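You operate a simulated robot arm through the tools that you are given. There is no shell and no other tool.

You run a simulated robot arm. Do the job below in one go: nothing can be reset, and whatever is moved stays where it is left.

JOB
Move the grey plug to the middle socket and light the work lamp.
Fine: switch its socket off before you pull it, switch the middle one on after; leave the other plugs and switches.

It is judged by the outcome, as a careful person would: the job done as asked, and still so three seconds after it is handed in. It fails if anything else is knocked over, pushed out of place, dropped, spilled or broken.

ROBOT AND FRAMES
A 6-joint arm with a two-finger parallel gripper, fixed in place. Base frame: the origin is at the foot of the arm, x ahead of it, y to its left, z up. Readings come in mm, degrees, newtons and seconds.
With the tool pointing down near the work surface it reaches from about 120 to 620 mm from the base axis. Its first joint turns from -115.0 to 115.0 degrees. Payload 3.43 kg.
The tool frame sits at the grasp point between the pads (the TCP): z along the fingers, y along the line on which they close. The tips reach 34 mm beyond it. The gripper opens to 128 mm. The fingers are 24 mm wide and 12 mm thick; the gripper's body (48 by 130 mm) begins 96 mm behind the TCP.
Orientation is that of the tool frame in the base frame, as [roll, pitch, yaw] about the fixed x, y, z axes, in that order (R = Rz(yaw) Ry(pitch) Rx(roll)). With the fingers straight down and closing along the base's y, the tool's x points along the base's -x, its y along +y and its z along -z.

CONTROLS
- The arm moves only by the tool move_arm. Its argument "moves" is a list of rows, each an object (a shift or turn left out is 0, a gripper value left out holds the last) with "slide": the shift along the base's x, y, z in mm, a list of three; "dr": the turn, a rotation vector about the base's x, y, z in degrees, a list of three; "fingers": the finger opening in mm, from 0 to 128. In form: [{"slide": [tx, ty, tz], "dr": [ax, ay, az], "fingers": fingers}, ...]. A call has 1 to 20 rows; each row shifts and turns the commanded pose from where the row before left it. Each row takes 0.2 s and may step no farther than 50 mm and 8.6 degrees from the row before; otherwise, or with a gripper value out of range, the whole call is refused. A pose out of reach is approached as far as the arm can. The call stops where the force on the tool passes 40 N (or 10 N more than at its start, if that is more) or the arm is blocked; 0.2 s more then pass. Each finger travels about 153 mm/s and halts on what it meets, pressing with about 29 N; the grip force reading is that of the motor and also rises with nothing between the fingers. The clock runs only during rows and for 0.2 s after the last one: add rows that do not move to give the fingers time. It gives the time, the measured TCP pose, the force on the tool (base axes), the opening and the grip force at its end, in the units of the frame above (readings bear some noise), with the torque about the TCP (base axes, N m) and any sound that the robot's microphone picked up.
- Cameras (640 x 400 px; columns grow to the right, rows downward): "scene" is fixed at [38.8, -651.7, 1440.9]; the picture's right is [0.66, -0.75, 0.00], its down [-0.63, -0.56, -0.54] and it looks along [0.41, 0.36, -0.84] (base axes); focal length 275 px, centre (320, 200). "wrist" rides on the gripper at [76, -11, -160] in the tool frame; the picture's right is [0.15, 0.99, 0.00], its down [-0.88, 0.13, -0.46] and it looks along [-0.45, 0.07, 0.89] (tool axes); focal length 234 px, centre (320, 200). There is no depth. A picture from a camera that has moved, and an enlarged one, comes with that camera's place and axes in the base frame and with its lens. The place of the scene camera against the robot may be out by one fixed shift of up to 18 mm in any direction.
- snapshot(camera): a new picture of that camera. The clock stands still meanwhile.
- lift_body(by): slides the trunk up (or, below 0, down) by that many mm; the arm rides with it, the base frame stays. It gives what a move gives, with no picture.
- close_up(camera, box): a new picture of the part [left, top, right, bottom] of that camera's present view, enlarged. The clock stands still meanwhile.
- hand_in(): hands the job in; it is judged then, once.

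Nothing tells you positions but the pictures and the camera data. Unless the task says otherwise, let go and move clear before handing in.

The tools are called after "Call:" as a command line: name --argument value ..., lists and objects as JSON in quotes. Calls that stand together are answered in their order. move_arm: Moves the arm, as the interface text tells. Its arguments: {"type":"object","properties":{"moves":{"type":"array"}},"required":["moves"]} The other tools are called the same way: lift_body (by) slides the trunk up or down; snapshot (camera) takes a picture; close_up (camera, box) takes an enlarged picture of a part of a camera's view; hand_in () hands the job in.

At the start:

```text
t: 0.0
ee_pos: [230.5, -366.3, 1092.8]
orientation: [180.0, 0.0, -179.9]
wrist_force: [-0.5, -0.3, 0.1]
wrist_torque: [0.02, -0.01, -0.03]
width: 127.9
finger_force: 0.0
trunk travel left (down, up): [-875.0, 115.0]
```

scene: 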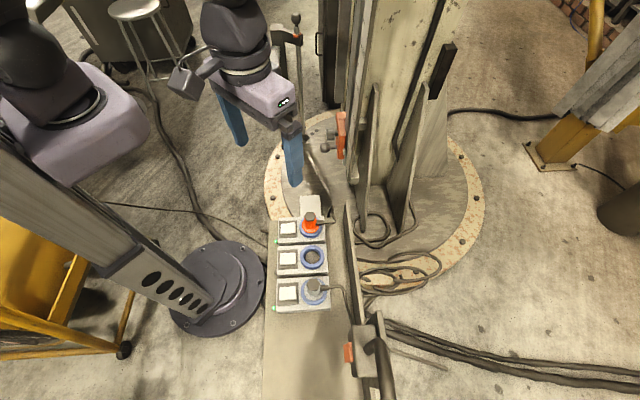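
wrist: 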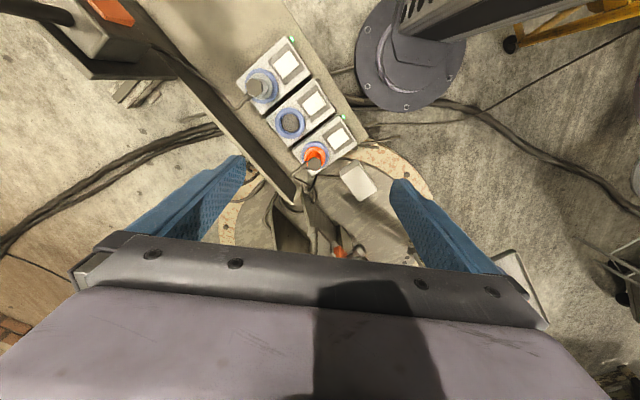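

I see a panel with three sockets: one with an orange plug, an empty middle one, and one with a grey plug, each with a white rocker switch beside it. First I'll look closer from both cameras.

Call:
close_up --camera "scene" --box '[240, 180, 400, 320]'

Call:
close_up --camera "wrist" --box '[210, 20, 390, 210]'

Call:
close_up --camera "scene" --box '[200, 180, 480, 400]'

```text
2.86 times, centred on (320, 250) of scene
camera zoom: at [38.8, -651.7, 1440.9], right [0.66, -0.75, 0.0], down [-0.63, -0.56, -0.54], along [0.41, 0.36, -0.84], focal length 786 px, centre (320, 57)
```

zoom: 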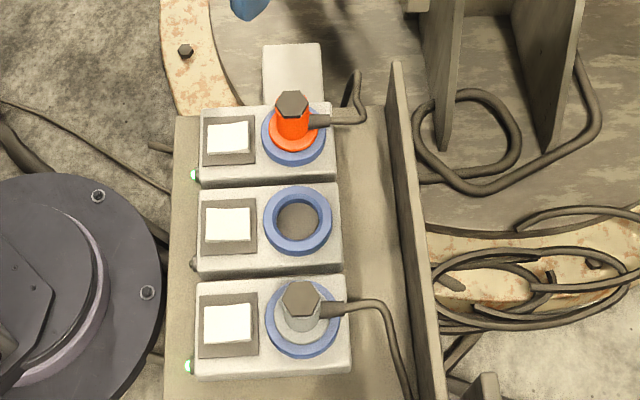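

```text
2.11 times, centred on (300, 115) of wrist
camera zoom: at [155.7, -376.6, 1251.7], right [-0.15, 0.99, 0.0], down [0.88, 0.13, 0.46], along [0.45, 0.07, -0.89], focal length 493 px, centre (362, 379)
```

zoom: 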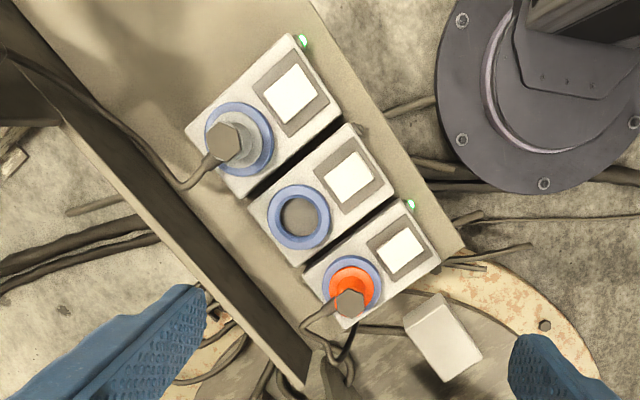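

```text
1.82 times, centred on (340, 290) of scene
camera zoom: at [38.8, -651.7, 1440.9], right [0.66, -0.75, 0.0], down [-0.63, -0.56, -0.54], along [0.41, 0.36, -0.84], focal length 500 px, centre (284, 36)
```

zoom: 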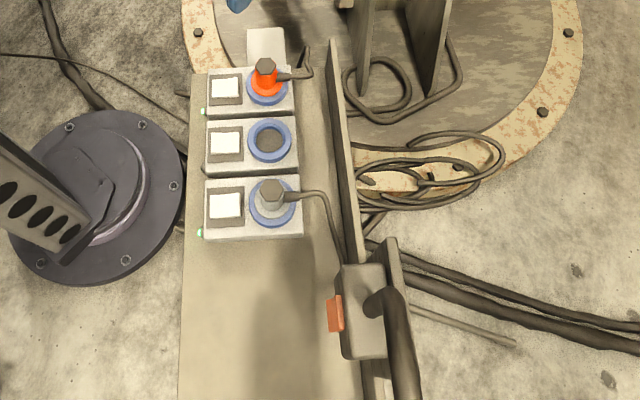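

The foot of the arm is the dark disc, and triangulating the middle socket puts it near (256, -431, ~660), well below the gripper. I'll look at the surroundings (bracket, lamp, column) before moving.

Call:
close_up --camera "scene" --box '[220, 0, 480, 200]'

Call:
close_up --camera "scene" --box '[260, 280, 440, 400]'

Call:
close_up --camera "wrist" --box '[0, 0, 240, 150]'

Call:
close_up --camera "wrist" --box '[200, 120, 440, 280]'

```text
2.00 times, centred on (350, 100) of scene
camera zoom: at [38.8, -651.7, 1440.9], right [0.66, -0.75, 0.0], down [-0.63, -0.56, -0.54], along [0.41, 0.36, -0.84], focal length 550 px, centre (260, 400)
```

zoom: 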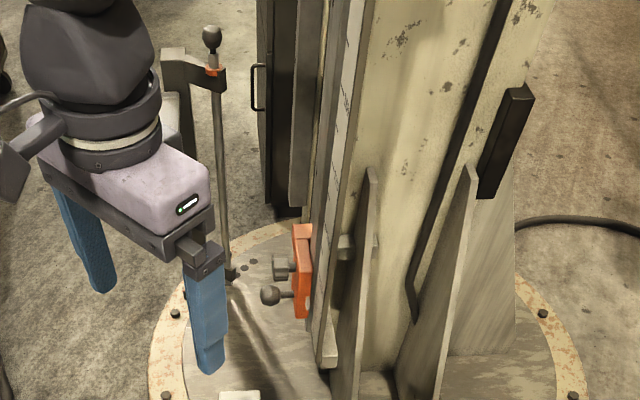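

```text
3.33 times, centred on (350, 340) of scene
camera zoom: at [38.8, -651.7, 1440.9], right [0.66, -0.75, 0.0], down [-0.63, -0.56, -0.54], along [0.41, 0.36, -0.84], focal length 917 px, centre (220, -267)
```

zoom: 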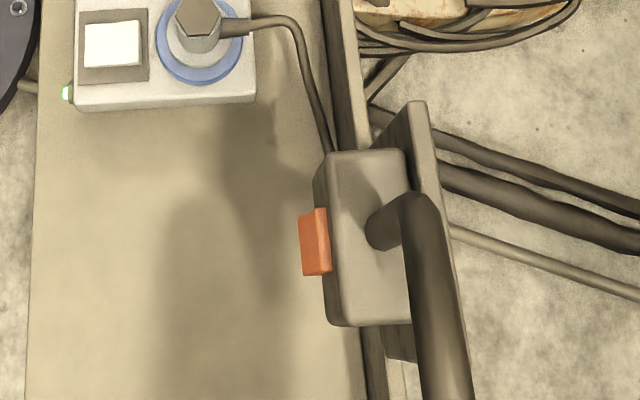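

```text
2.67 times, centred on (120, 75) of wrist
camera zoom: at [155.7, -376.6, 1251.7], right [-0.15, 0.99, 0.0], down [0.88, 0.13, 0.46], along [0.45, 0.07, -0.89], focal length 624 px, centre (853, 533)
```

zoom: 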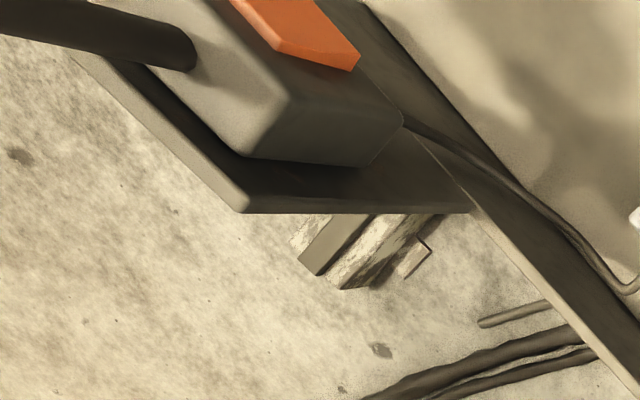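

```text
2.50 times, centred on (320, 200) of wrist
camera zoom: at [155.7, -376.6, 1251.7], right [-0.15, 0.99, 0.0], down [0.88, 0.13, 0.46], along [0.45, 0.07, -0.89], focal length 585 px, centre (320, 200)
```

zoom: 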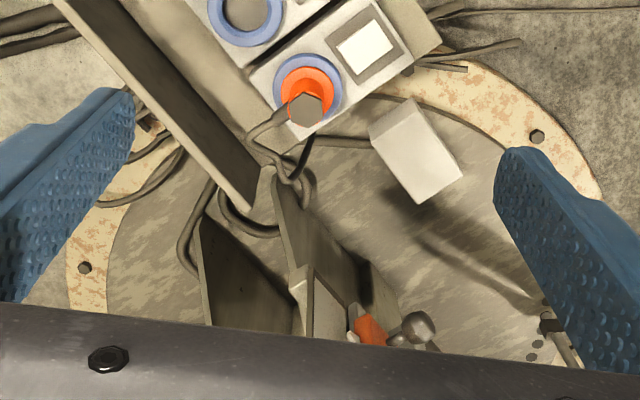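

The row of sockets runs about 45° between +x and +y, with the switches on the robot's side, a fin on the far side, and a lamp box with an orange button further out. I'll turn the tool by -45° so it closes along the row, then lower the trunk part-way and look again.

Call:
move_arm --moves '[{"slide": [-15, 5, 0], "dr": [0, 0, -7.5]}, {"slide": [-15, 5, 0], "dr": [0, 0, -7.5]}, {"slide": [-15, 5, 0], "dr": [0, 0, -7.5]}, {"slide": [-15, 5, 0], "dr": [0, 0, -7.5]}, {"slide": [-15, 5, 0], "dr": [0, 0, -7.5]}, {"slide": [-15, 5, 0], "dr": [0, 0, -7.5]}, {}]'

Call:
lift_body --by -120

Call:
snapshot --camera "wrist"

Call:
snapshot --camera "scene"

```text
t: 1.6
ee_pos: [140.7, -333.7, 1091.4]
orientation: [180.0, -0.1, 135.0]
wrist_force: [0.0, -0.5, 0.0]
wrist_torque: [-0.01, -0.02, -0.01]
width: 128.0
finger_force: 0.0
trunk travel left (down, up): [-875.0, 115.0]
```

```text
t: 3.1
ee_pos: [141.1, -333.0, 971.5]
orientation: [180.0, 0.0, 135.0]
wrist_force: [0.3, 0.8, 0.5]
wrist_torque: [-0.01, 0.01, 0.01]
width: 128.0
finger_force: 0.1
trunk travel left (down, up): [-755.0, 235.0]
```

```text
taken
camera wrist: at [80.2, -288.2, 1131.7], right [0.6, 0.8, 0.0], down [0.71, -0.53, 0.46], along [0.37, -0.27, -0.89], focal length 234 px, centre (320, 200)
```

wrist: 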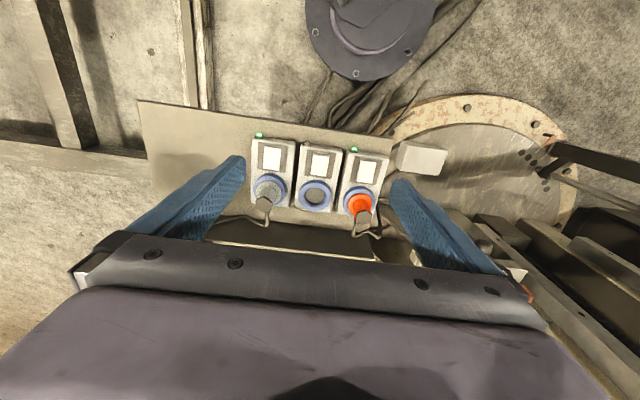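

```text
taken
```

scene: 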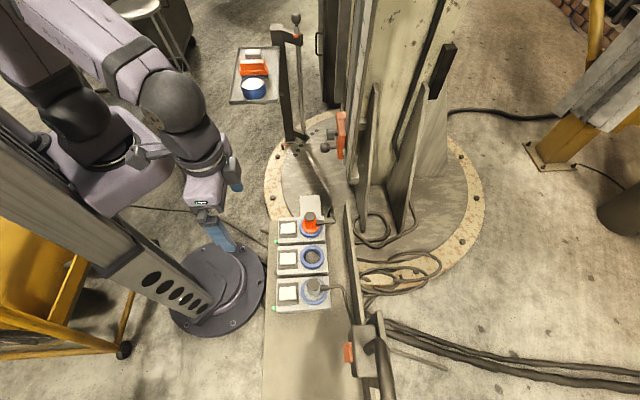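

The panel is now in view of the wrist camera, with a tray to one side holding a few things. I'll enlarge the panel to locate the sockets, plugs and switches.

Call:
close_up --camera "wrist" --box '[220, 110, 420, 235]'

Call:
close_up --camera "wrist" --box '[250, 130, 330, 180]'

```text
3.20 times, centred on (320, 172) of wrist
camera zoom: at [80.2, -288.2, 1131.7], right [0.6, 0.8, 0.0], down [0.71, -0.53, 0.46], along [0.37, -0.27, -0.89], focal length 749 px, centre (320, 288)
```

zoom: 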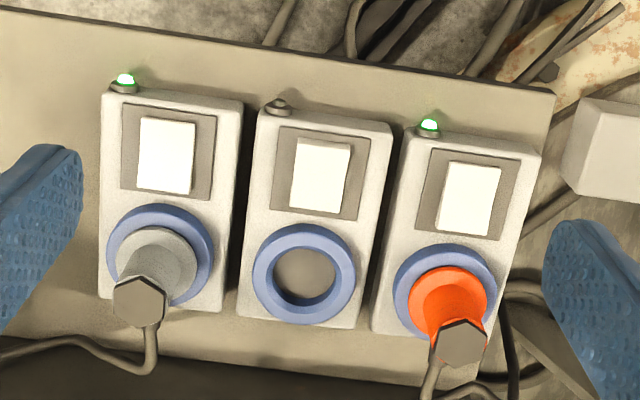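

```text
8.00 times, centred on (290, 155) of wrist
camera zoom: at [80.2, -288.2, 1131.7], right [0.6, 0.8, 0.0], down [0.71, -0.53, 0.46], along [0.37, -0.27, -0.89], focal length 1873 px, centre (560, 560)
```

zoom: 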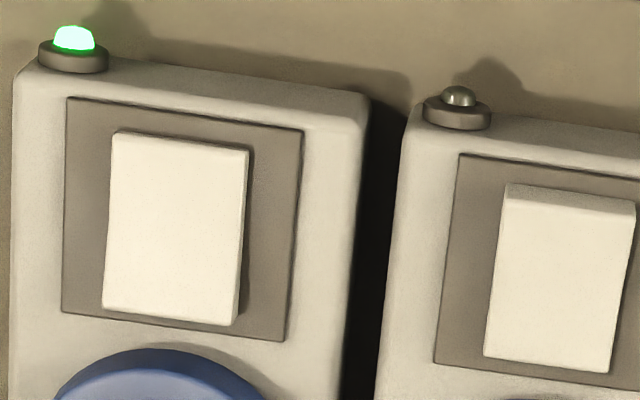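

The LEDs show orange and grey on and the middle off. The rockers tilt down on the LED side when on. My estimates are grey plug (187,-502, top ≈733), middle socket (257,-431), ring top ≈667, and 100 mm spacing at 45°. Before working I'll tilt the camera to look at the lamp box and tube, to know whether the lamp is lit and what to avoid.

Call:
move_arm --moves '[{"dr": [0, 0, -8]}, {"dr": [0, 0, -8]}, {"dr": [0, 0, -8]}, {"dr": [0, 0, -8]}, {"dr": [0, 0, -8]}, {"dr": [-8, 0, 0]}, {"dr": [-8, 0, 0]}, {"dr": [-8, 0, 0]}, {"dr": [-8, 0, 0]}, {}]'

Call:
snapshot --camera "wrist"

```text
t: 5.3
ee_pos: [141.7, -335.0, 972.5]
orientation: [-176.9, 32.0, 96.0]
wrist_force: [0.1, 0.7, -0.8]
wrist_torque: [0.03, 0.02, 0.0]
width: 127.9
finger_force: 0.0
trunk travel left (down, up): [-755.0, 235.0]
```

```text
taken
camera wrist: at [124.2, -186.1, 1067.8], right [0.97, 0.2, -0.12], down [0.21, -0.49, 0.85], along [0.11, -0.85, -0.52], focal length 234 px, centre (320, 200)
```

wrist: 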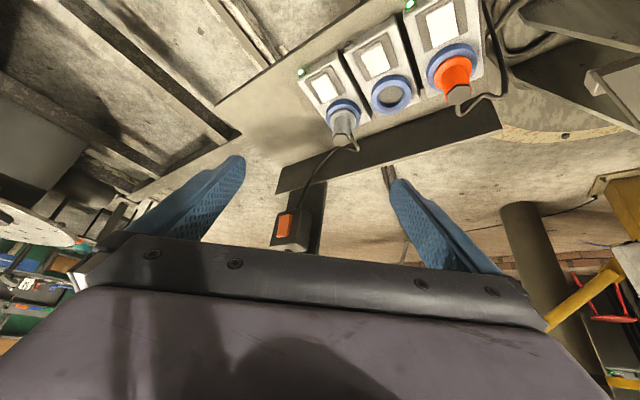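

I can see the lamp box on a post, but its arm is hidden behind the gripper. I'll tilt further.

Call:
move_arm --moves '[{"dr": [-8, 0, 0]}, {"dr": [-8, 0, 0]}, {"dr": [-8, 0, 0]}, {"dr": [-8, 0, 0]}, {}]'

Call:
snapshot --camera "wrist"

Call:
snapshot --camera "scene"

```text
t: 6.5
ee_pos: [188.0, -423.9, 1006.5]
orientation: [-169.7, 63.6, 101.4]
wrist_force: [0.1, 0.5, -0.3]
wrist_torque: [0.0, -0.01, 0.02]
width: 128.1
finger_force: 0.0
out of reach, approached as far as the arm can: row 1, 2, 3, 4
trunk travel left (down, up): [-755.0, 235.0]
```

```text
taken
camera wrist: at [170.0, -247.3, 1009.4], right [0.97, 0.1, -0.21], down [0.21, 0.03, 0.98], along [0.11, -0.99, 0.01], focal length 234 px, centre (320, 200)
```

wrist: 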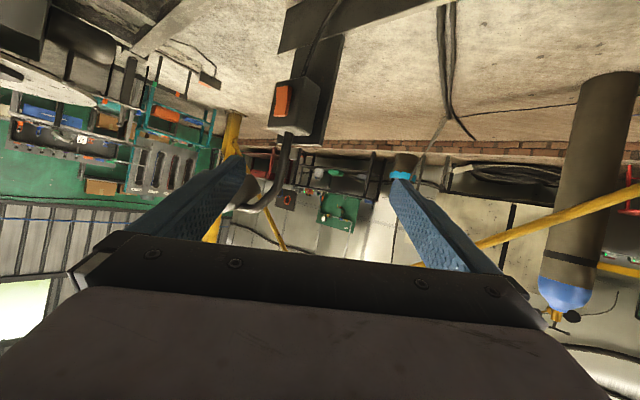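

```text
taken
```

scene: 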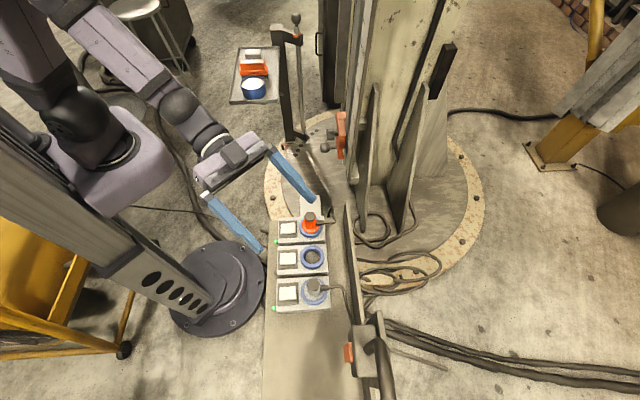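

Call:
close_up --camera "wrist" --box '[210, 60, 370, 240]'

```text
2.22 times, centred on (290, 150) of wrist
camera zoom: at [170.0, -247.3, 1009.4], right [0.97, 0.1, -0.21], down [0.21, 0.03, 0.98], along [0.11, -0.99, 0.01], focal length 520 px, centre (387, 311)
```

zoom: 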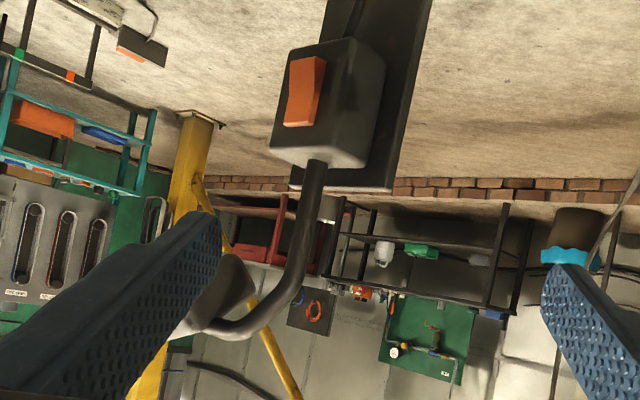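

The lamp box has its own orange rocker, with a bent tube rising from it to a lamp head partly hidden by the left finger. I'll close the fingers (needed for pressing anyway) and look at the lamp head.

Call:
move_arm --moves '[{"fingers": 0}, {}, {}]'

Call:
close_up --camera "wrist" --box '[180, 60, 380, 260]'

Call:
snapshot --camera "wrist"

```text
t: 7.3
ee_pos: [187.2, -423.5, 1006.4]
orientation: [-169.9, 63.5, 101.3]
wrist_force: [0.0, 0.1, -0.2]
wrist_torque: [0.0, 0.0, 0.01]
width: 0.0
finger_force: 29.1
trunk travel left (down, up): [-755.0, 235.0]
```

```text
2.00 times, centred on (280, 160) of wrist
camera zoom: at [169.9, -247.2, 1009.5], right [0.97, 0.1, -0.21], down [0.21, 0.03, 0.98], along [0.11, -0.99, 0.01], focal length 468 px, centre (400, 280)
```

zoom: 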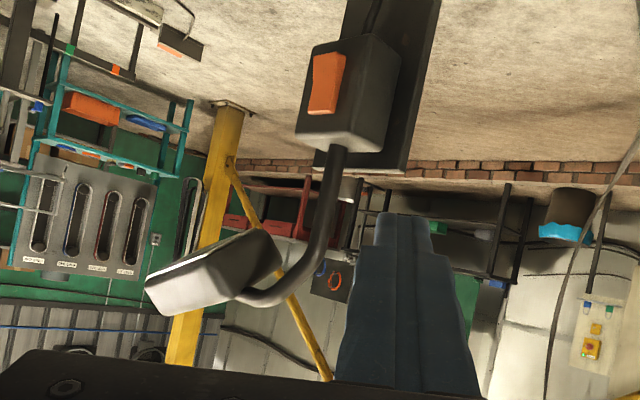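

```text
taken
camera wrist: at [169.9, -247.2, 1009.5], right [0.97, 0.1, -0.21], down [0.21, 0.03, 0.98], along [0.11, -0.99, 0.01], focal length 234 px, centre (320, 200)
```

wrist: 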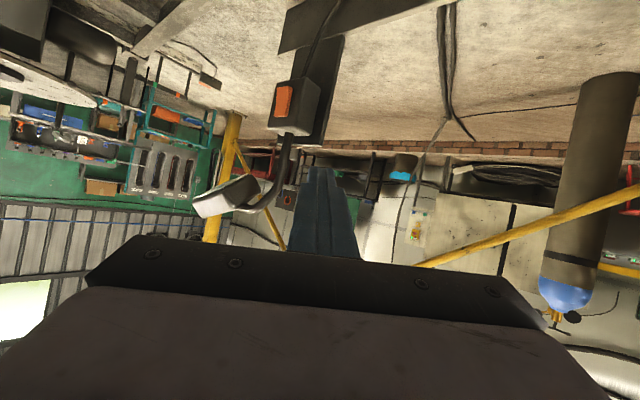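

The lamp head is at the end of the tube and appears dark. I'll shift sideways for a second view, to triangulate the lamp head and the box rocker.

Call:
move_arm --moves '[{"slide": [-40, 20, 0]}, {"slide": [-40, 20, 0]}, {"slide": [-40, 20, 0]}, {}]'

Call:
snapshot --camera "wrist"

Call:
close_up --camera "wrist" --box '[220, 60, 420, 260]'

```text
t: 8.3
ee_pos: [95.5, -452.6, 1030.4]
orientation: [-169.9, 63.4, 101.3]
wrist_force: [-0.2, -0.4, 0.2]
wrist_torque: [0.0, 0.05, 0.01]
width: 0.0
finger_force: 28.7
out of reach, approached as far as the arm can: row 1, 2, 3
trunk travel left (down, up): [-755.0, 235.0]
```

```text
taken
camera wrist: at [78.8, -275.7, 1034.0], right [0.97, 0.1, -0.21], down [0.21, 0.03, 0.98], along [0.11, -0.99, 0.01], focal length 234 px, centre (320, 200)
```

wrist: 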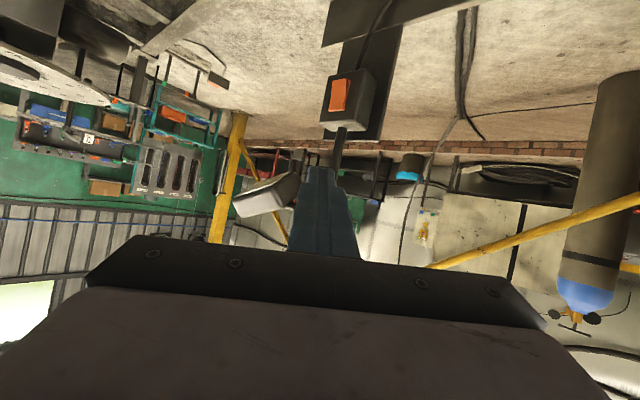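

```text
2.00 times, centred on (320, 160) of wrist
camera zoom: at [78.8, -275.7, 1034.0], right [0.97, 0.1, -0.21], down [0.21, 0.03, 0.98], along [0.11, -0.99, 0.01], focal length 468 px, centre (320, 280)
```

zoom: 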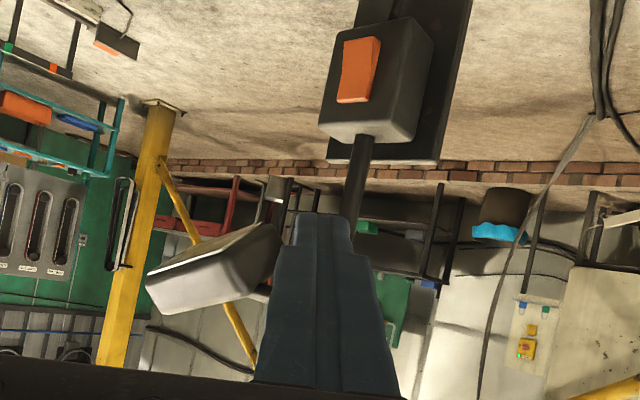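

The orange lamp rocker is at about (116,-664,859), and the lamp head at roughly (20,-785,1055), well clear of the panel. Now I return the tool to vertical, aligned with the row.

Call:
move_arm --moves '[{"dr": [8, 0, 0]}, {"dr": [8, 0, 0]}, {"dr": [8, 0, 0]}, {"dr": [8, 0, 0]}, {"dr": [8, 0, 0]}, {"dr": [8, 0, 0]}, {"dr": [8, 0, 0]}, {"dr": [8, 0, 0]}, {"dr": [0, 0, 8]}, {"dr": [0, 0, 8]}, {"dr": [0, 0, 8]}, {"dr": [0, 0, 8]}, {"dr": [0, 0, 8]}, {}]'

```text
t: 11.3
ee_pos: [67.9, -457.1, 1035.1]
orientation: [-172.9, 21.7, 135.2]
wrist_force: [0.8, -0.4, 0.0]
wrist_torque: [-0.03, -0.03, 0.01]
width: 0.2
finger_force: 28.9
out of reach, approached as far as the arm can: row 2, 3, 4, 5, 6
trunk travel left (down, up): [-755.0, 235.0]
```

The tool is still tilted about 23°, so I'll rotate the rest of the way to vertical.

Call:
move_arm --moves '[{"dr": [6.8, 3.4, 0]}, {"dr": [6.8, 3.4, 0]}, {"dr": [6.8, 3.4, 0]}, {}, {}]'

```text
t: 12.5
ee_pos: [68.9, -458.1, 1036.2]
orientation: [180.0, -0.1, 133.9]
wrist_force: [0.0, 0.7, 0.6]
wrist_torque: [-0.02, 0.01, -0.01]
width: 0.0
finger_force: 29.0
trunk travel left (down, up): [-755.0, 235.0]
```

Now vertical. I'll move over the grey socket's switch, lower the trunk to hover, and check the view.

Call:
move_arm --moves '[{"slide": [27, -2, 0], "dr": [0, 0, 1.1]}, {"slide": [27, -3, 0]}, {"slide": [27, -2, 0]}, {}]'

Call:
lift_body --by -250

Call:
snapshot --camera "wrist"

Call:
snapshot --camera "scene"

```text
t: 13.5
ee_pos: [149.4, -466.7, 1035.3]
orientation: [-180.0, -0.2, 134.9]
wrist_force: [-0.7, 0.4, -0.6]
wrist_torque: [0.0, 0.02, -0.01]
width: 0.2
finger_force: 28.5
trunk travel left (down, up): [-755.0, 235.0]
```

```text
t: 16.1
ee_pos: [149.9, -465.6, 785.0]
orientation: [-179.9, -0.1, 135.1]
wrist_force: [0.8, 0.2, -0.1]
wrist_torque: [-0.01, -0.02, -0.02]
width: 0.0
finger_force: 29.0
trunk travel left (down, up): [-505.0, 485.0]
```

```text
taken
camera wrist: at [88.3, -419.7, 944.7], right [0.6, 0.8, 0.0], down [0.72, -0.53, 0.45], along [0.37, -0.27, -0.89], focal length 234 px, centre (320, 200)
```

wrist: 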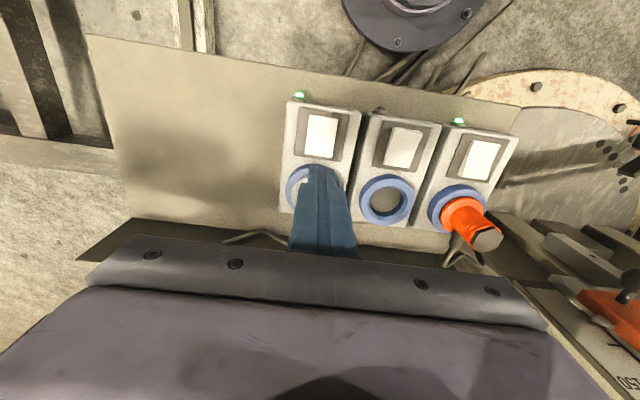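

```text
taken
```

scene: 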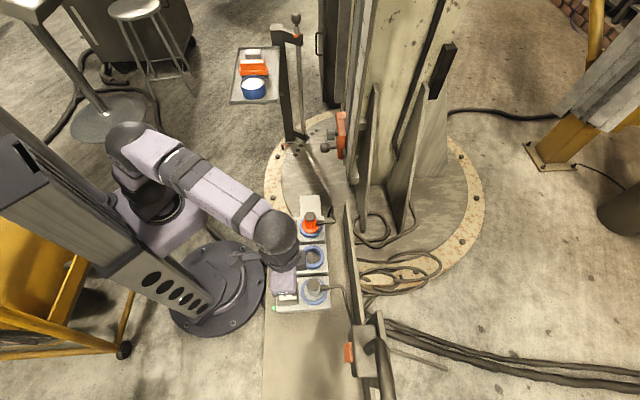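

The gripper hovers over the grey switch. I'll use this nearer view to refine the rocker's position and height.

Call:
close_up --camera "wrist" --box '[270, 80, 400, 180]'

Call:
close_up --camera "scene" --box '[250, 200, 370, 320]'

```text
4.00 times, centred on (335, 130) of wrist
camera zoom: at [88.3, -419.7, 944.7], right [0.6, 0.8, 0.0], down [0.72, -0.53, 0.45], along [0.37, -0.27, -0.89], focal length 937 px, centre (260, 480)
```

zoom: 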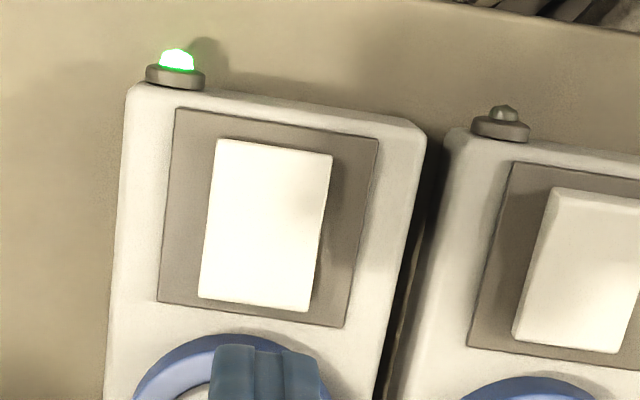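

```text
3.33 times, centred on (310, 260) of scene
camera zoom: at [38.8, -651.7, 1440.9], right [0.66, -0.75, 0.0], down [-0.63, -0.56, -0.54], along [0.41, 0.36, -0.84], focal length 917 px, centre (353, 0)
```

zoom: 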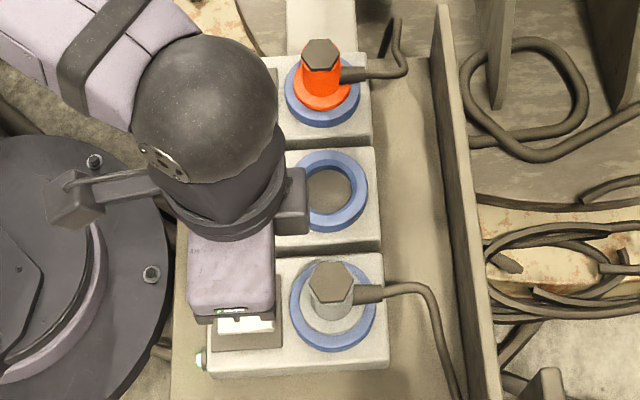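

The grey rocker centre is at about (138,-453,661), about 48 mm long, with the raised (socket-side) end to be pressed. I'll go down to just above it, offset 15 mm toward the socket.

Call:
move_arm --moves '[{"slide": [-1.1, 1.2, -20]}, {"slide": [0, 0, -25]}, {"slide": [0, 0, -25]}, {"slide": [0, 0, -7]}, {}]'

Call:
close_up --camera "wrist" --box '[230, 80, 430, 240]'

```text
t: 17.3
ee_pos: [146.4, -464.0, 707.7]
orientation: [-179.9, 0.0, 135.0]
wrist_force: [0.7, -0.2, -0.1]
wrist_torque: [-0.01, 0.03, 0.01]
width: 0.0
finger_force: 28.9
trunk travel left (down, up): [-505.0, 485.0]
```

```text
2.50 times, centred on (330, 160) of wrist
camera zoom: at [86.6, -419.2, 867.6], right [0.6, 0.8, 0.0], down [0.72, -0.53, 0.45], along [0.37, -0.27, -0.89], focal length 585 px, centre (295, 300)
```

zoom: 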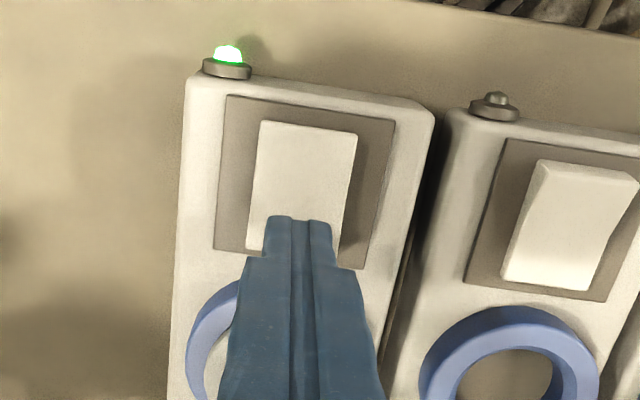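

The fingertips are right over the raised half of the grey rocker. I'll press down in small steps.

Call:
move_arm --moves '[{"slide": [1.5, -0.5, -3]}, {"slide": [0, 0, -2]}, {"slide": [0, 0, -2]}, {"slide": [0, 0, -1]}, {"slide": [0, 0, -1]}, {"slide": [0, 0, -1]}]'

```text
t: 18.7
ee_pos: [149.7, -464.2, 699.3]
orientation: [179.9, -0.1, 135.1]
wrist_force: [1.2, 1.2, 8.6]
wrist_torque: [0.1, 0.03, 0.03]
width: 0.0
finger_force: 28.7
trunk travel left (down, up): [-505.0, 485.0]
```

Call:
move_arm --moves '[{"slide": [0, 0, -1]}, {"slide": [0, 0, -1]}, {"slide": [0, 0, -1]}]'

Call:
close_up --camera "wrist" --box '[230, 80, 430, 240]'

```text
t: 19.5
ee_pos: [149.7, -465.1, 699.6]
orientation: [-179.6, 0.4, 135.2]
wrist_force: [2.4, 3.9, 40.2]
wrist_torque: [0.54, 0.24, 0.25]
width: 0.0
finger_force: 29.2
trunk travel left (down, up): [-505.0, 485.0]
```

```text
2.50 times, centred on (330, 160) of wrist
camera zoom: at [88.1, -417.0, 858.6], right [0.59, 0.8, -0.01], down [0.71, -0.53, 0.46], along [0.37, -0.28, -0.89], focal length 585 px, centre (295, 300)
```

zoom: 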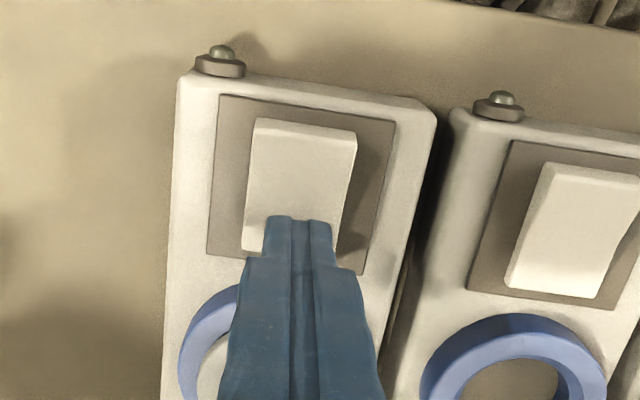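

The grey socket's LED is out and its LED-side end is raised, so it's off. I'll lift clear and confirm it stays so.

Call:
move_arm --moves '[{"slide": [0, 0, 5]}, {"slide": [0, 0, 25]}, {"slide": [0, 0, 35]}, {"slide": [0, 0, 35]}, {}]'

Call:
snapshot --camera "wrist"

Call:
close_up --camera "wrist" --box '[270, 80, 530, 260]'

```text
t: 20.7
ee_pos: [149.6, -465.4, 796.5]
orientation: [179.9, -0.1, 135.1]
wrist_force: [-0.7, 0.1, -0.6]
wrist_torque: [0.02, -0.02, -0.05]
width: 0.1
finger_force: 28.8
trunk travel left (down, up): [-505.0, 485.0]
```

```text
taken
camera wrist: at [89.0, -419.4, 956.3], right [0.6, 0.8, 0.0], down [0.72, -0.53, 0.45], along [0.37, -0.27, -0.89], focal length 234 px, centre (320, 200)
```

wrist: 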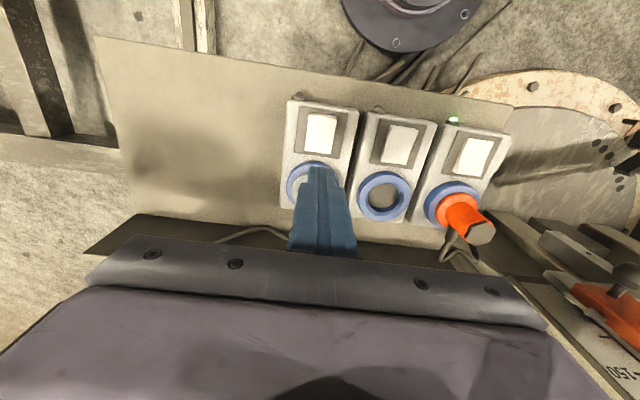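

```text
2.22 times, centred on (400, 170) of wrist
camera zoom: at [89.0, -419.4, 956.3], right [0.6, 0.8, 0.0], down [0.72, -0.53, 0.45], along [0.37, -0.27, -0.89], focal length 520 px, centre (142, 267)
```

zoom: 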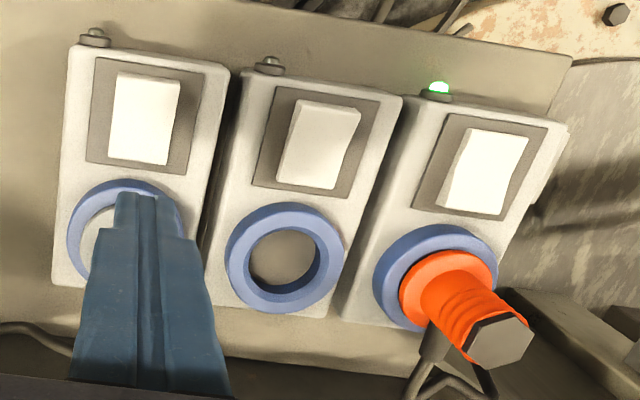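

Both the grey and middle sockets are off and only orange is on. Next I open the fingers and move above the grey plug at about (187,-502).

Call:
move_arm --moves '[{"slide": [0, 0, 10], "fingers": 85}, {"slide": [13, -12, 0]}, {"slide": [13, -12, 0]}, {"slide": [11, -12, 0]}, {}]'

Call:
snapshot --camera "wrist"

Call:
close_up --camera "scene" --box '[250, 200, 370, 320]'

```text
t: 21.9
ee_pos: [186.8, -500.9, 805.3]
orientation: [-180.0, -0.1, 135.0]
wrist_force: [0.6, 0.1, 0.6]
wrist_torque: [-0.01, -0.02, -0.04]
width: 85.2
finger_force: 0.0
trunk travel left (down, up): [-505.0, 485.0]
```

```text
taken
camera wrist: at [126.9, -455.8, 965.2], right [0.6, 0.8, 0.0], down [0.72, -0.53, 0.45], along [0.37, -0.27, -0.89], focal length 234 px, centre (320, 200)
```

wrist: 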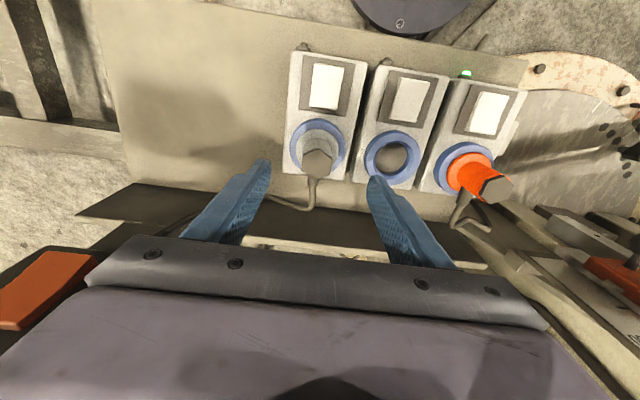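

```text
3.33 times, centred on (310, 260) of scene
camera zoom: at [38.8, -651.7, 1440.9], right [0.66, -0.75, 0.0], down [-0.63, -0.56, -0.54], along [0.41, 0.36, -0.84], focal length 917 px, centre (353, 0)
```

zoom: 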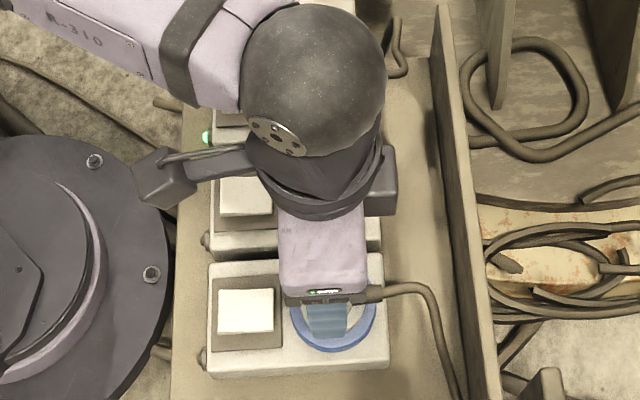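

Call:
close_up --camera "wrist" --box '[250, 90, 410, 215]'

```text
3.20 times, centred on (330, 152) of wrist
camera zoom: at [126.9, -455.8, 965.2], right [0.6, 0.8, 0.0], down [0.72, -0.53, 0.45], along [0.37, -0.27, -0.89], focal length 749 px, centre (288, 352)
```

zoom: 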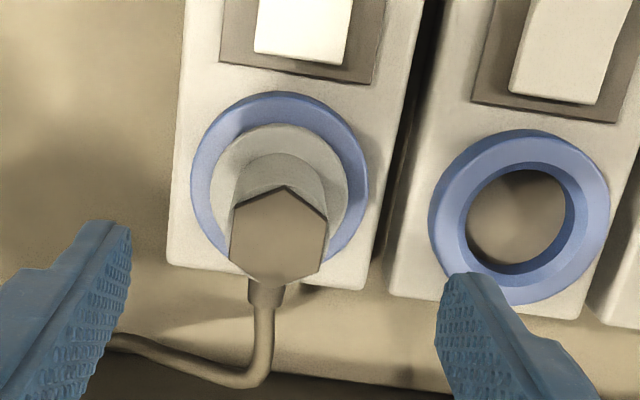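

The hex head is centred at about (186,-502), its flats facing the fingers, and the cable leaves on the fin side. I'll descend around it.

Call:
move_arm --moves '[{"slide": [-0.6, -1, -25]}, {"slide": [0, 0, -25]}, {"slide": [0, 0, -20]}, {"slide": [0, 0, -12]}, {"slide": [0, 0, -9]}, {}]'

Call:
snapshot --camera "wrist"

Call:
close_up --camera "scene" --box '[250, 220, 370, 320]'

```text
t: 23.3
ee_pos: [186.5, -501.2, 713.5]
orientation: [180.0, -0.2, 135.0]
wrist_force: [-0.4, -0.2, 0.4]
wrist_torque: [0.0, 0.0, -0.01]
width: 85.1
finger_force: 0.0
trunk travel left (down, up): [-505.0, 485.0]
```

```text
taken
camera wrist: at [125.2, -456.3, 873.7], right [0.6, 0.8, 0.0], down [0.72, -0.53, 0.45], along [0.37, -0.27, -0.89], focal length 234 px, centre (320, 200)
```

wrist: 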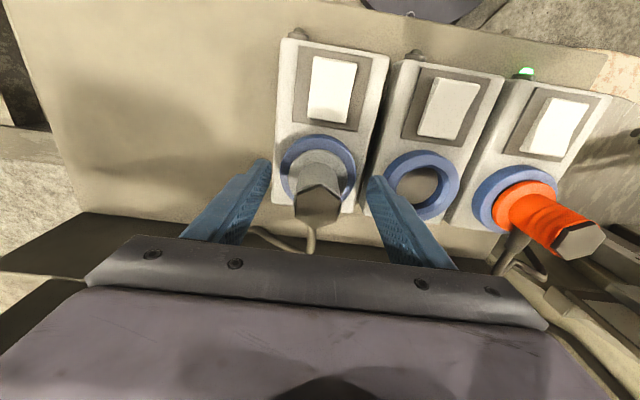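

```text
4.00 times, centred on (310, 270) of scene
camera zoom: at [38.8, -651.7, 1440.9], right [0.66, -0.75, 0.0], down [-0.63, -0.56, -0.54], along [0.41, 0.36, -0.84], focal length 1100 px, centre (360, -80)
```

zoom: 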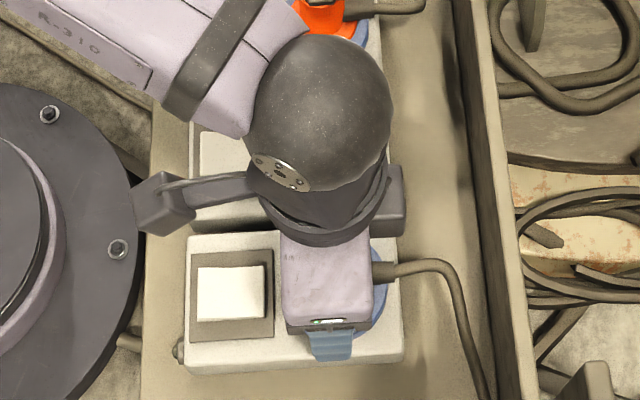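

The plug is centred between the fingers. I'll close on it.

Call:
move_arm --moves '[{"fingers": 50}, {"fingers": 20}, {"fingers": 0}, {}]'

Call:
close_up --camera "wrist" --box '[240, 100, 440, 260]'

```text
t: 24.3
ee_pos: [185.5, -503.5, 715.2]
orientation: [-179.8, 0.2, 135.0]
wrist_force: [-5.7, -6.1, 8.9]
wrist_torque: [-0.2, 0.3, 0.11]
width: 34.3
finger_force: 28.6
trunk travel left (down, up): [-505.0, 485.0]
```

```text
2.50 times, centred on (340, 180) of wrist
camera zoom: at [124.2, -456.6, 874.9], right [0.6, 0.8, 0.0], down [0.72, -0.53, 0.46], along [0.37, -0.27, -0.89], focal length 585 px, centre (270, 250)
```

zoom: 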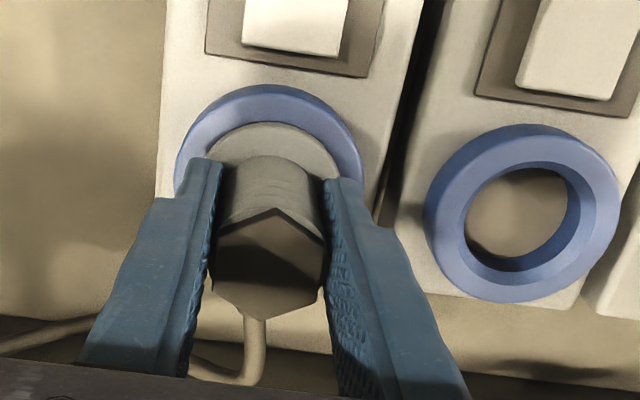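

The plug is gripped (34 mm). Now I pull straight up slowly.

Call:
move_arm --moves '[{"slide": [-0.7, -1.0, 2]}, {"slide": [0, 0, 3]}, {"slide": [0, 0, 3]}, {"slide": [0, 0, 3]}, {"slide": [0, 0, 3]}]'

Call:
close_up --camera "wrist" --box '[240, 100, 440, 260]'

```text
t: 25.5
ee_pos: [185.9, -502.9, 727.3]
orientation: [179.9, -0.1, 134.9]
wrist_force: [0.0, -0.7, -1.4]
wrist_torque: [-0.02, 0.0, -0.05]
width: 33.8
finger_force: 29.3
trunk travel left (down, up): [-505.0, 485.0]
```

```text
2.50 times, centred on (340, 180) of wrist
camera zoom: at [124.6, -457.0, 886.9], right [0.6, 0.8, 0.0], down [0.72, -0.53, 0.45], along [0.37, -0.27, -0.89], focal length 585 px, centre (270, 250)
```

zoom: 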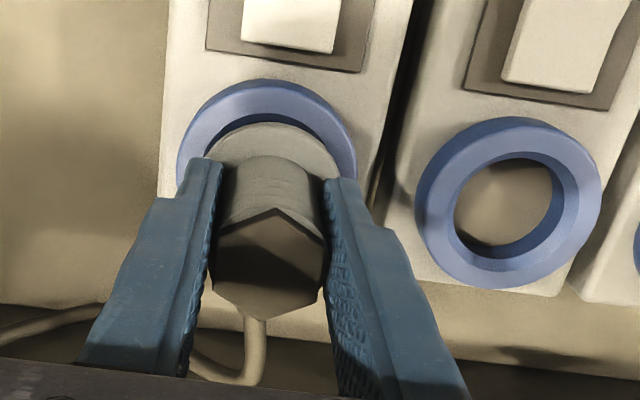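

The plug comes up with the gripper, with little force. I'll continue up until it is well clear.

Call:
move_arm --moves '[{"slide": [0, 0, 6]}, {"slide": [0, 0, 6]}, {"slide": [0, 0, 8]}, {"slide": [0, 0, 10]}, {"slide": [0, 0, 10]}, {"slide": [0, 0, 10]}, {}]'

Call:
snapshot --camera "wrist"

Call:
close_up --camera "wrist" --box '[240, 60, 480, 260]'

Call:
close_up --camera "scene" --box '[230, 200, 410, 340]'

```text
t: 27.1
ee_pos: [184.9, -503.2, 777.8]
orientation: [-179.9, -0.1, 135.0]
wrist_force: [0.1, 1.4, -2.4]
wrist_torque: [-0.01, 0.01, 0.01]
width: 33.8
finger_force: 28.9
trunk travel left (down, up): [-505.0, 485.0]
```

```text
taken
camera wrist: at [124.6, -457.1, 937.9], right [0.6, 0.8, 0.0], down [0.72, -0.53, 0.45], along [0.37, -0.27, -0.89], focal length 234 px, centre (320, 200)
```

wrist: 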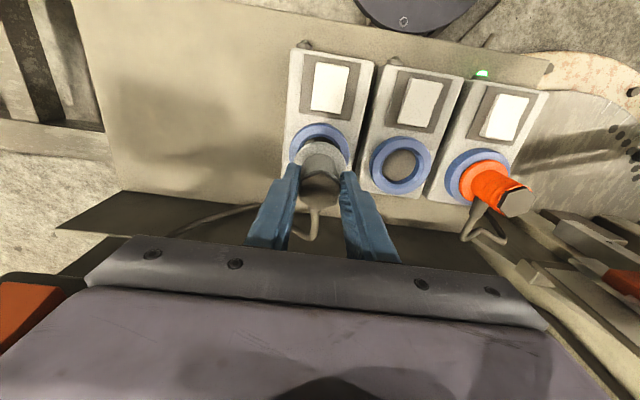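

```text
2.00 times, centred on (360, 160) of wrist
camera zoom: at [124.6, -457.1, 937.9], right [0.6, 0.8, 0.0], down [0.72, -0.53, 0.45], along [0.37, -0.27, -0.89], focal length 468 px, centre (240, 280)
```

zoom: 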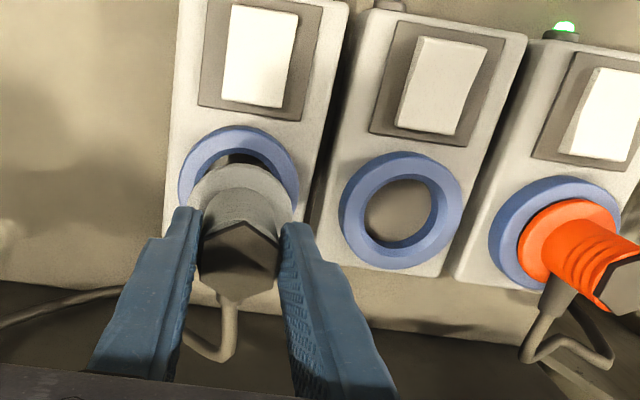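

```text
2.86 times, centred on (320, 270) of scene
camera zoom: at [38.8, -651.7, 1440.9], right [0.66, -0.75, 0.0], down [-0.63, -0.56, -0.54], along [0.41, 0.36, -0.84], focal length 786 px, centre (320, 0)
```

zoom: 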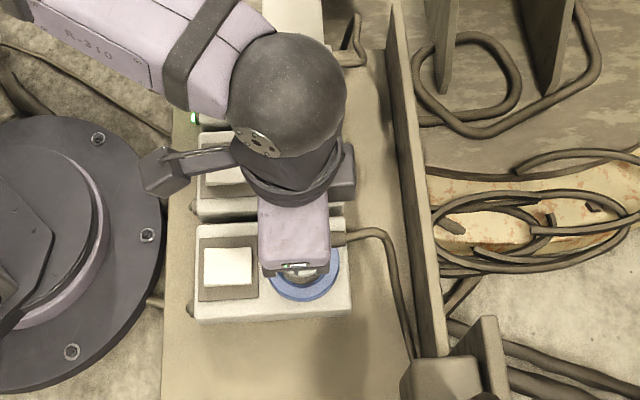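

The plug is clear of the socket. I move it 100 mm along the row above the middle socket at about (256.5,-432.3).

Call:
move_arm --moves '[{"slide": [17.8, 17.7, 0]}, {"slide": [17.8, 17.7, 0]}, {"slide": [17.8, 17.7, 0]}, {"slide": [17.8, 17.7, 0]}, {}, {}]'

Call:
close_up --camera "wrist" --box '[200, 60, 440, 260]'

Call:
close_up --camera "scene" --box '[230, 200, 410, 340]'

```text
t: 28.5
ee_pos: [255.4, -430.2, 778.1]
orientation: [-180.0, -0.1, 135.0]
wrist_force: [0.0, -0.6, -1.0]
wrist_torque: [0.01, -0.03, 0.02]
width: 33.9
finger_force: 28.7
trunk travel left (down, up): [-505.0, 485.0]
```

```text
2.00 times, centred on (320, 160) of wrist
camera zoom: at [195.5, -385.0, 938.9], right [0.6, 0.8, 0.0], down [0.72, -0.53, 0.45], along [0.37, -0.27, -0.89], focal length 468 px, centre (320, 280)
```

zoom: 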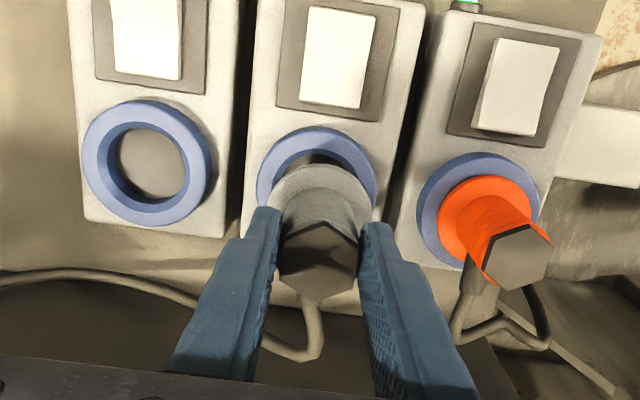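

```text
2.86 times, centred on (320, 270) of scene
camera zoom: at [38.8, -651.7, 1440.9], right [0.66, -0.75, 0.0], down [-0.63, -0.56, -0.54], along [0.41, 0.36, -0.84], focal length 786 px, centre (320, 0)
```

zoom: 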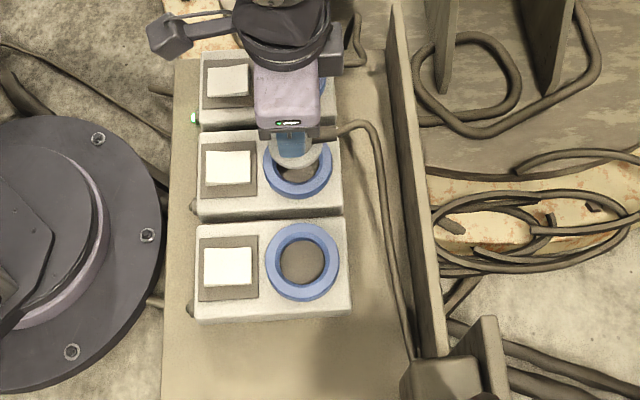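

The plug hovers over the middle socket. I'll take a few still readings to average out noise before inserting.

Call:
move_arm --moves '[{}]'

Call:
move_arm --moves '[{}]'

Call:
move_arm --moves '[{}]'

Call:
close_up --camera "wrist" --box '[280, 110, 360, 160]'

```text
t: 28.9
ee_pos: [257.0, -432.0, 779.5]
orientation: [180.0, -0.1, 135.0]
wrist_force: [0.1, 0.1, -0.9]
wrist_torque: [0.02, 0.01, -0.03]
width: 34.0
finger_force: 29.4
trunk travel left (down, up): [-505.0, 485.0]
```

```text
t: 29.3
ee_pos: [256.1, -431.6, 779.4]
orientation: [-180.0, -0.1, 135.0]
wrist_force: [-0.1, 0.2, -0.7]
wrist_torque: [-0.01, -0.01, 0.03]
width: 33.8
finger_force: 28.4
trunk travel left (down, up): [-505.0, 485.0]
```

```text
t: 29.7
ee_pos: [255.8, -430.8, 778.8]
orientation: [180.0, 0.0, 134.9]
wrist_force: [0.6, -0.3, -2.0]
wrist_torque: [0.01, 0.0, 0.0]
width: 33.9
finger_force: 28.8
trunk travel left (down, up): [-505.0, 485.0]
```

```text
8.00 times, centred on (320, 135) of wrist
camera zoom: at [195.4, -385.1, 938.9], right [0.6, 0.8, 0.0], down [0.72, -0.53, 0.45], along [0.37, -0.27, -0.89], focal length 1873 px, centre (320, 720)
```

zoom: 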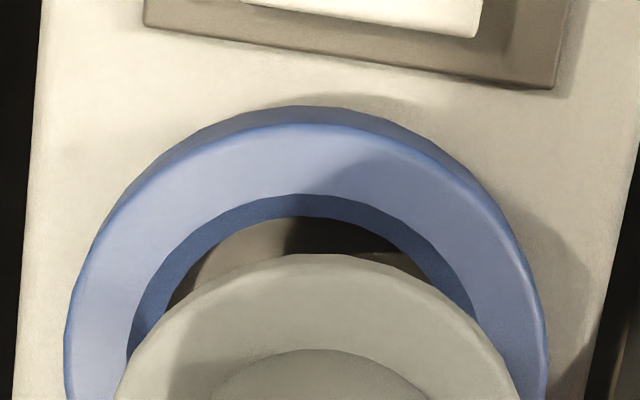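

Averaged, I'm about 1.5 mm off the expected socket centre. I'll correct and descend to just above contact.

Call:
move_arm --moves '[{"slide": [-0.2, -1.4, 0]}, {"slide": [0, 0, -12]}, {"slide": [0, 0, -12]}, {"slide": [0, 0, -10]}, {}]'

Call:
close_up --camera "wrist" --box '[240, 100, 400, 220]'

```text
t: 30.9
ee_pos: [255.8, -432.9, 744.2]
orientation: [179.9, -0.2, 135.0]
wrist_force: [0.1, 0.3, -2.2]
wrist_torque: [0.0, 0.01, -0.01]
width: 33.5
finger_force: 28.9
trunk travel left (down, up): [-505.0, 485.0]
```

```text
3.33 times, centred on (320, 160) of wrist
camera zoom: at [195.2, -386.7, 903.2], right [0.6, 0.8, 0.0], down [0.72, -0.53, 0.45], along [0.37, -0.27, -0.89], focal length 781 px, centre (320, 333)
```

zoom: 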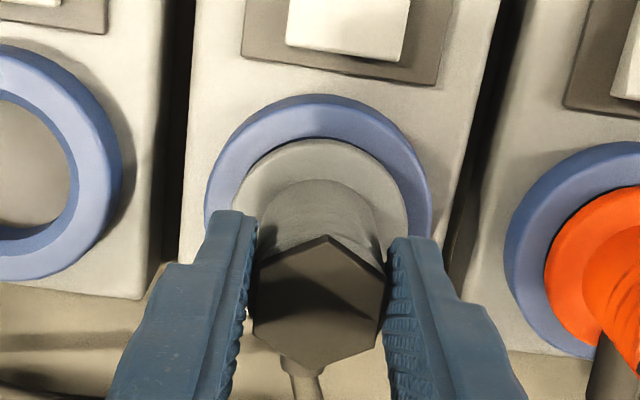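

Call:
move_arm --moves '[{"slide": [0, 0, -3]}, {"slide": [0, 0, -3]}, {"slide": [0, 0, -3]}, {"slide": [0, 0, -3]}]'

Call:
move_arm --moves '[{"slide": [0, 0, -2]}, {"slide": [0, 0, -2]}, {"slide": [0, 0, -2]}]'

```text
t: 31.9
ee_pos: [256.9, -431.7, 740.3]
orientation: [-179.8, 0.5, 135.1]
wrist_force: [-5.1, 8.5, 16.9]
wrist_torque: [0.55, 0.01, 0.11]
width: 34.0
finger_force: 29.5
trunk travel left (down, up): [-505.0, 485.0]
stopped in row 4: the force on the tool passed its limit at 42 N (the readings are from after the stop); the commanded pose is now the measured one
```

```text
t: 32.5
ee_pos: [258.3, -433.2, 741.1]
orientation: [-179.9, 0.8, 135.1]
wrist_force: [-4.5, 10.2, 16.4]
wrist_torque: [0.58, 0.06, 0.16]
width: 33.9
finger_force: 29.1
trunk travel left (down, up): [-505.0, 485.0]
stopped in row 2: the force on the tool passed its limit at 43 N (the readings are from after the stop); the commanded pose is now the measured one
```

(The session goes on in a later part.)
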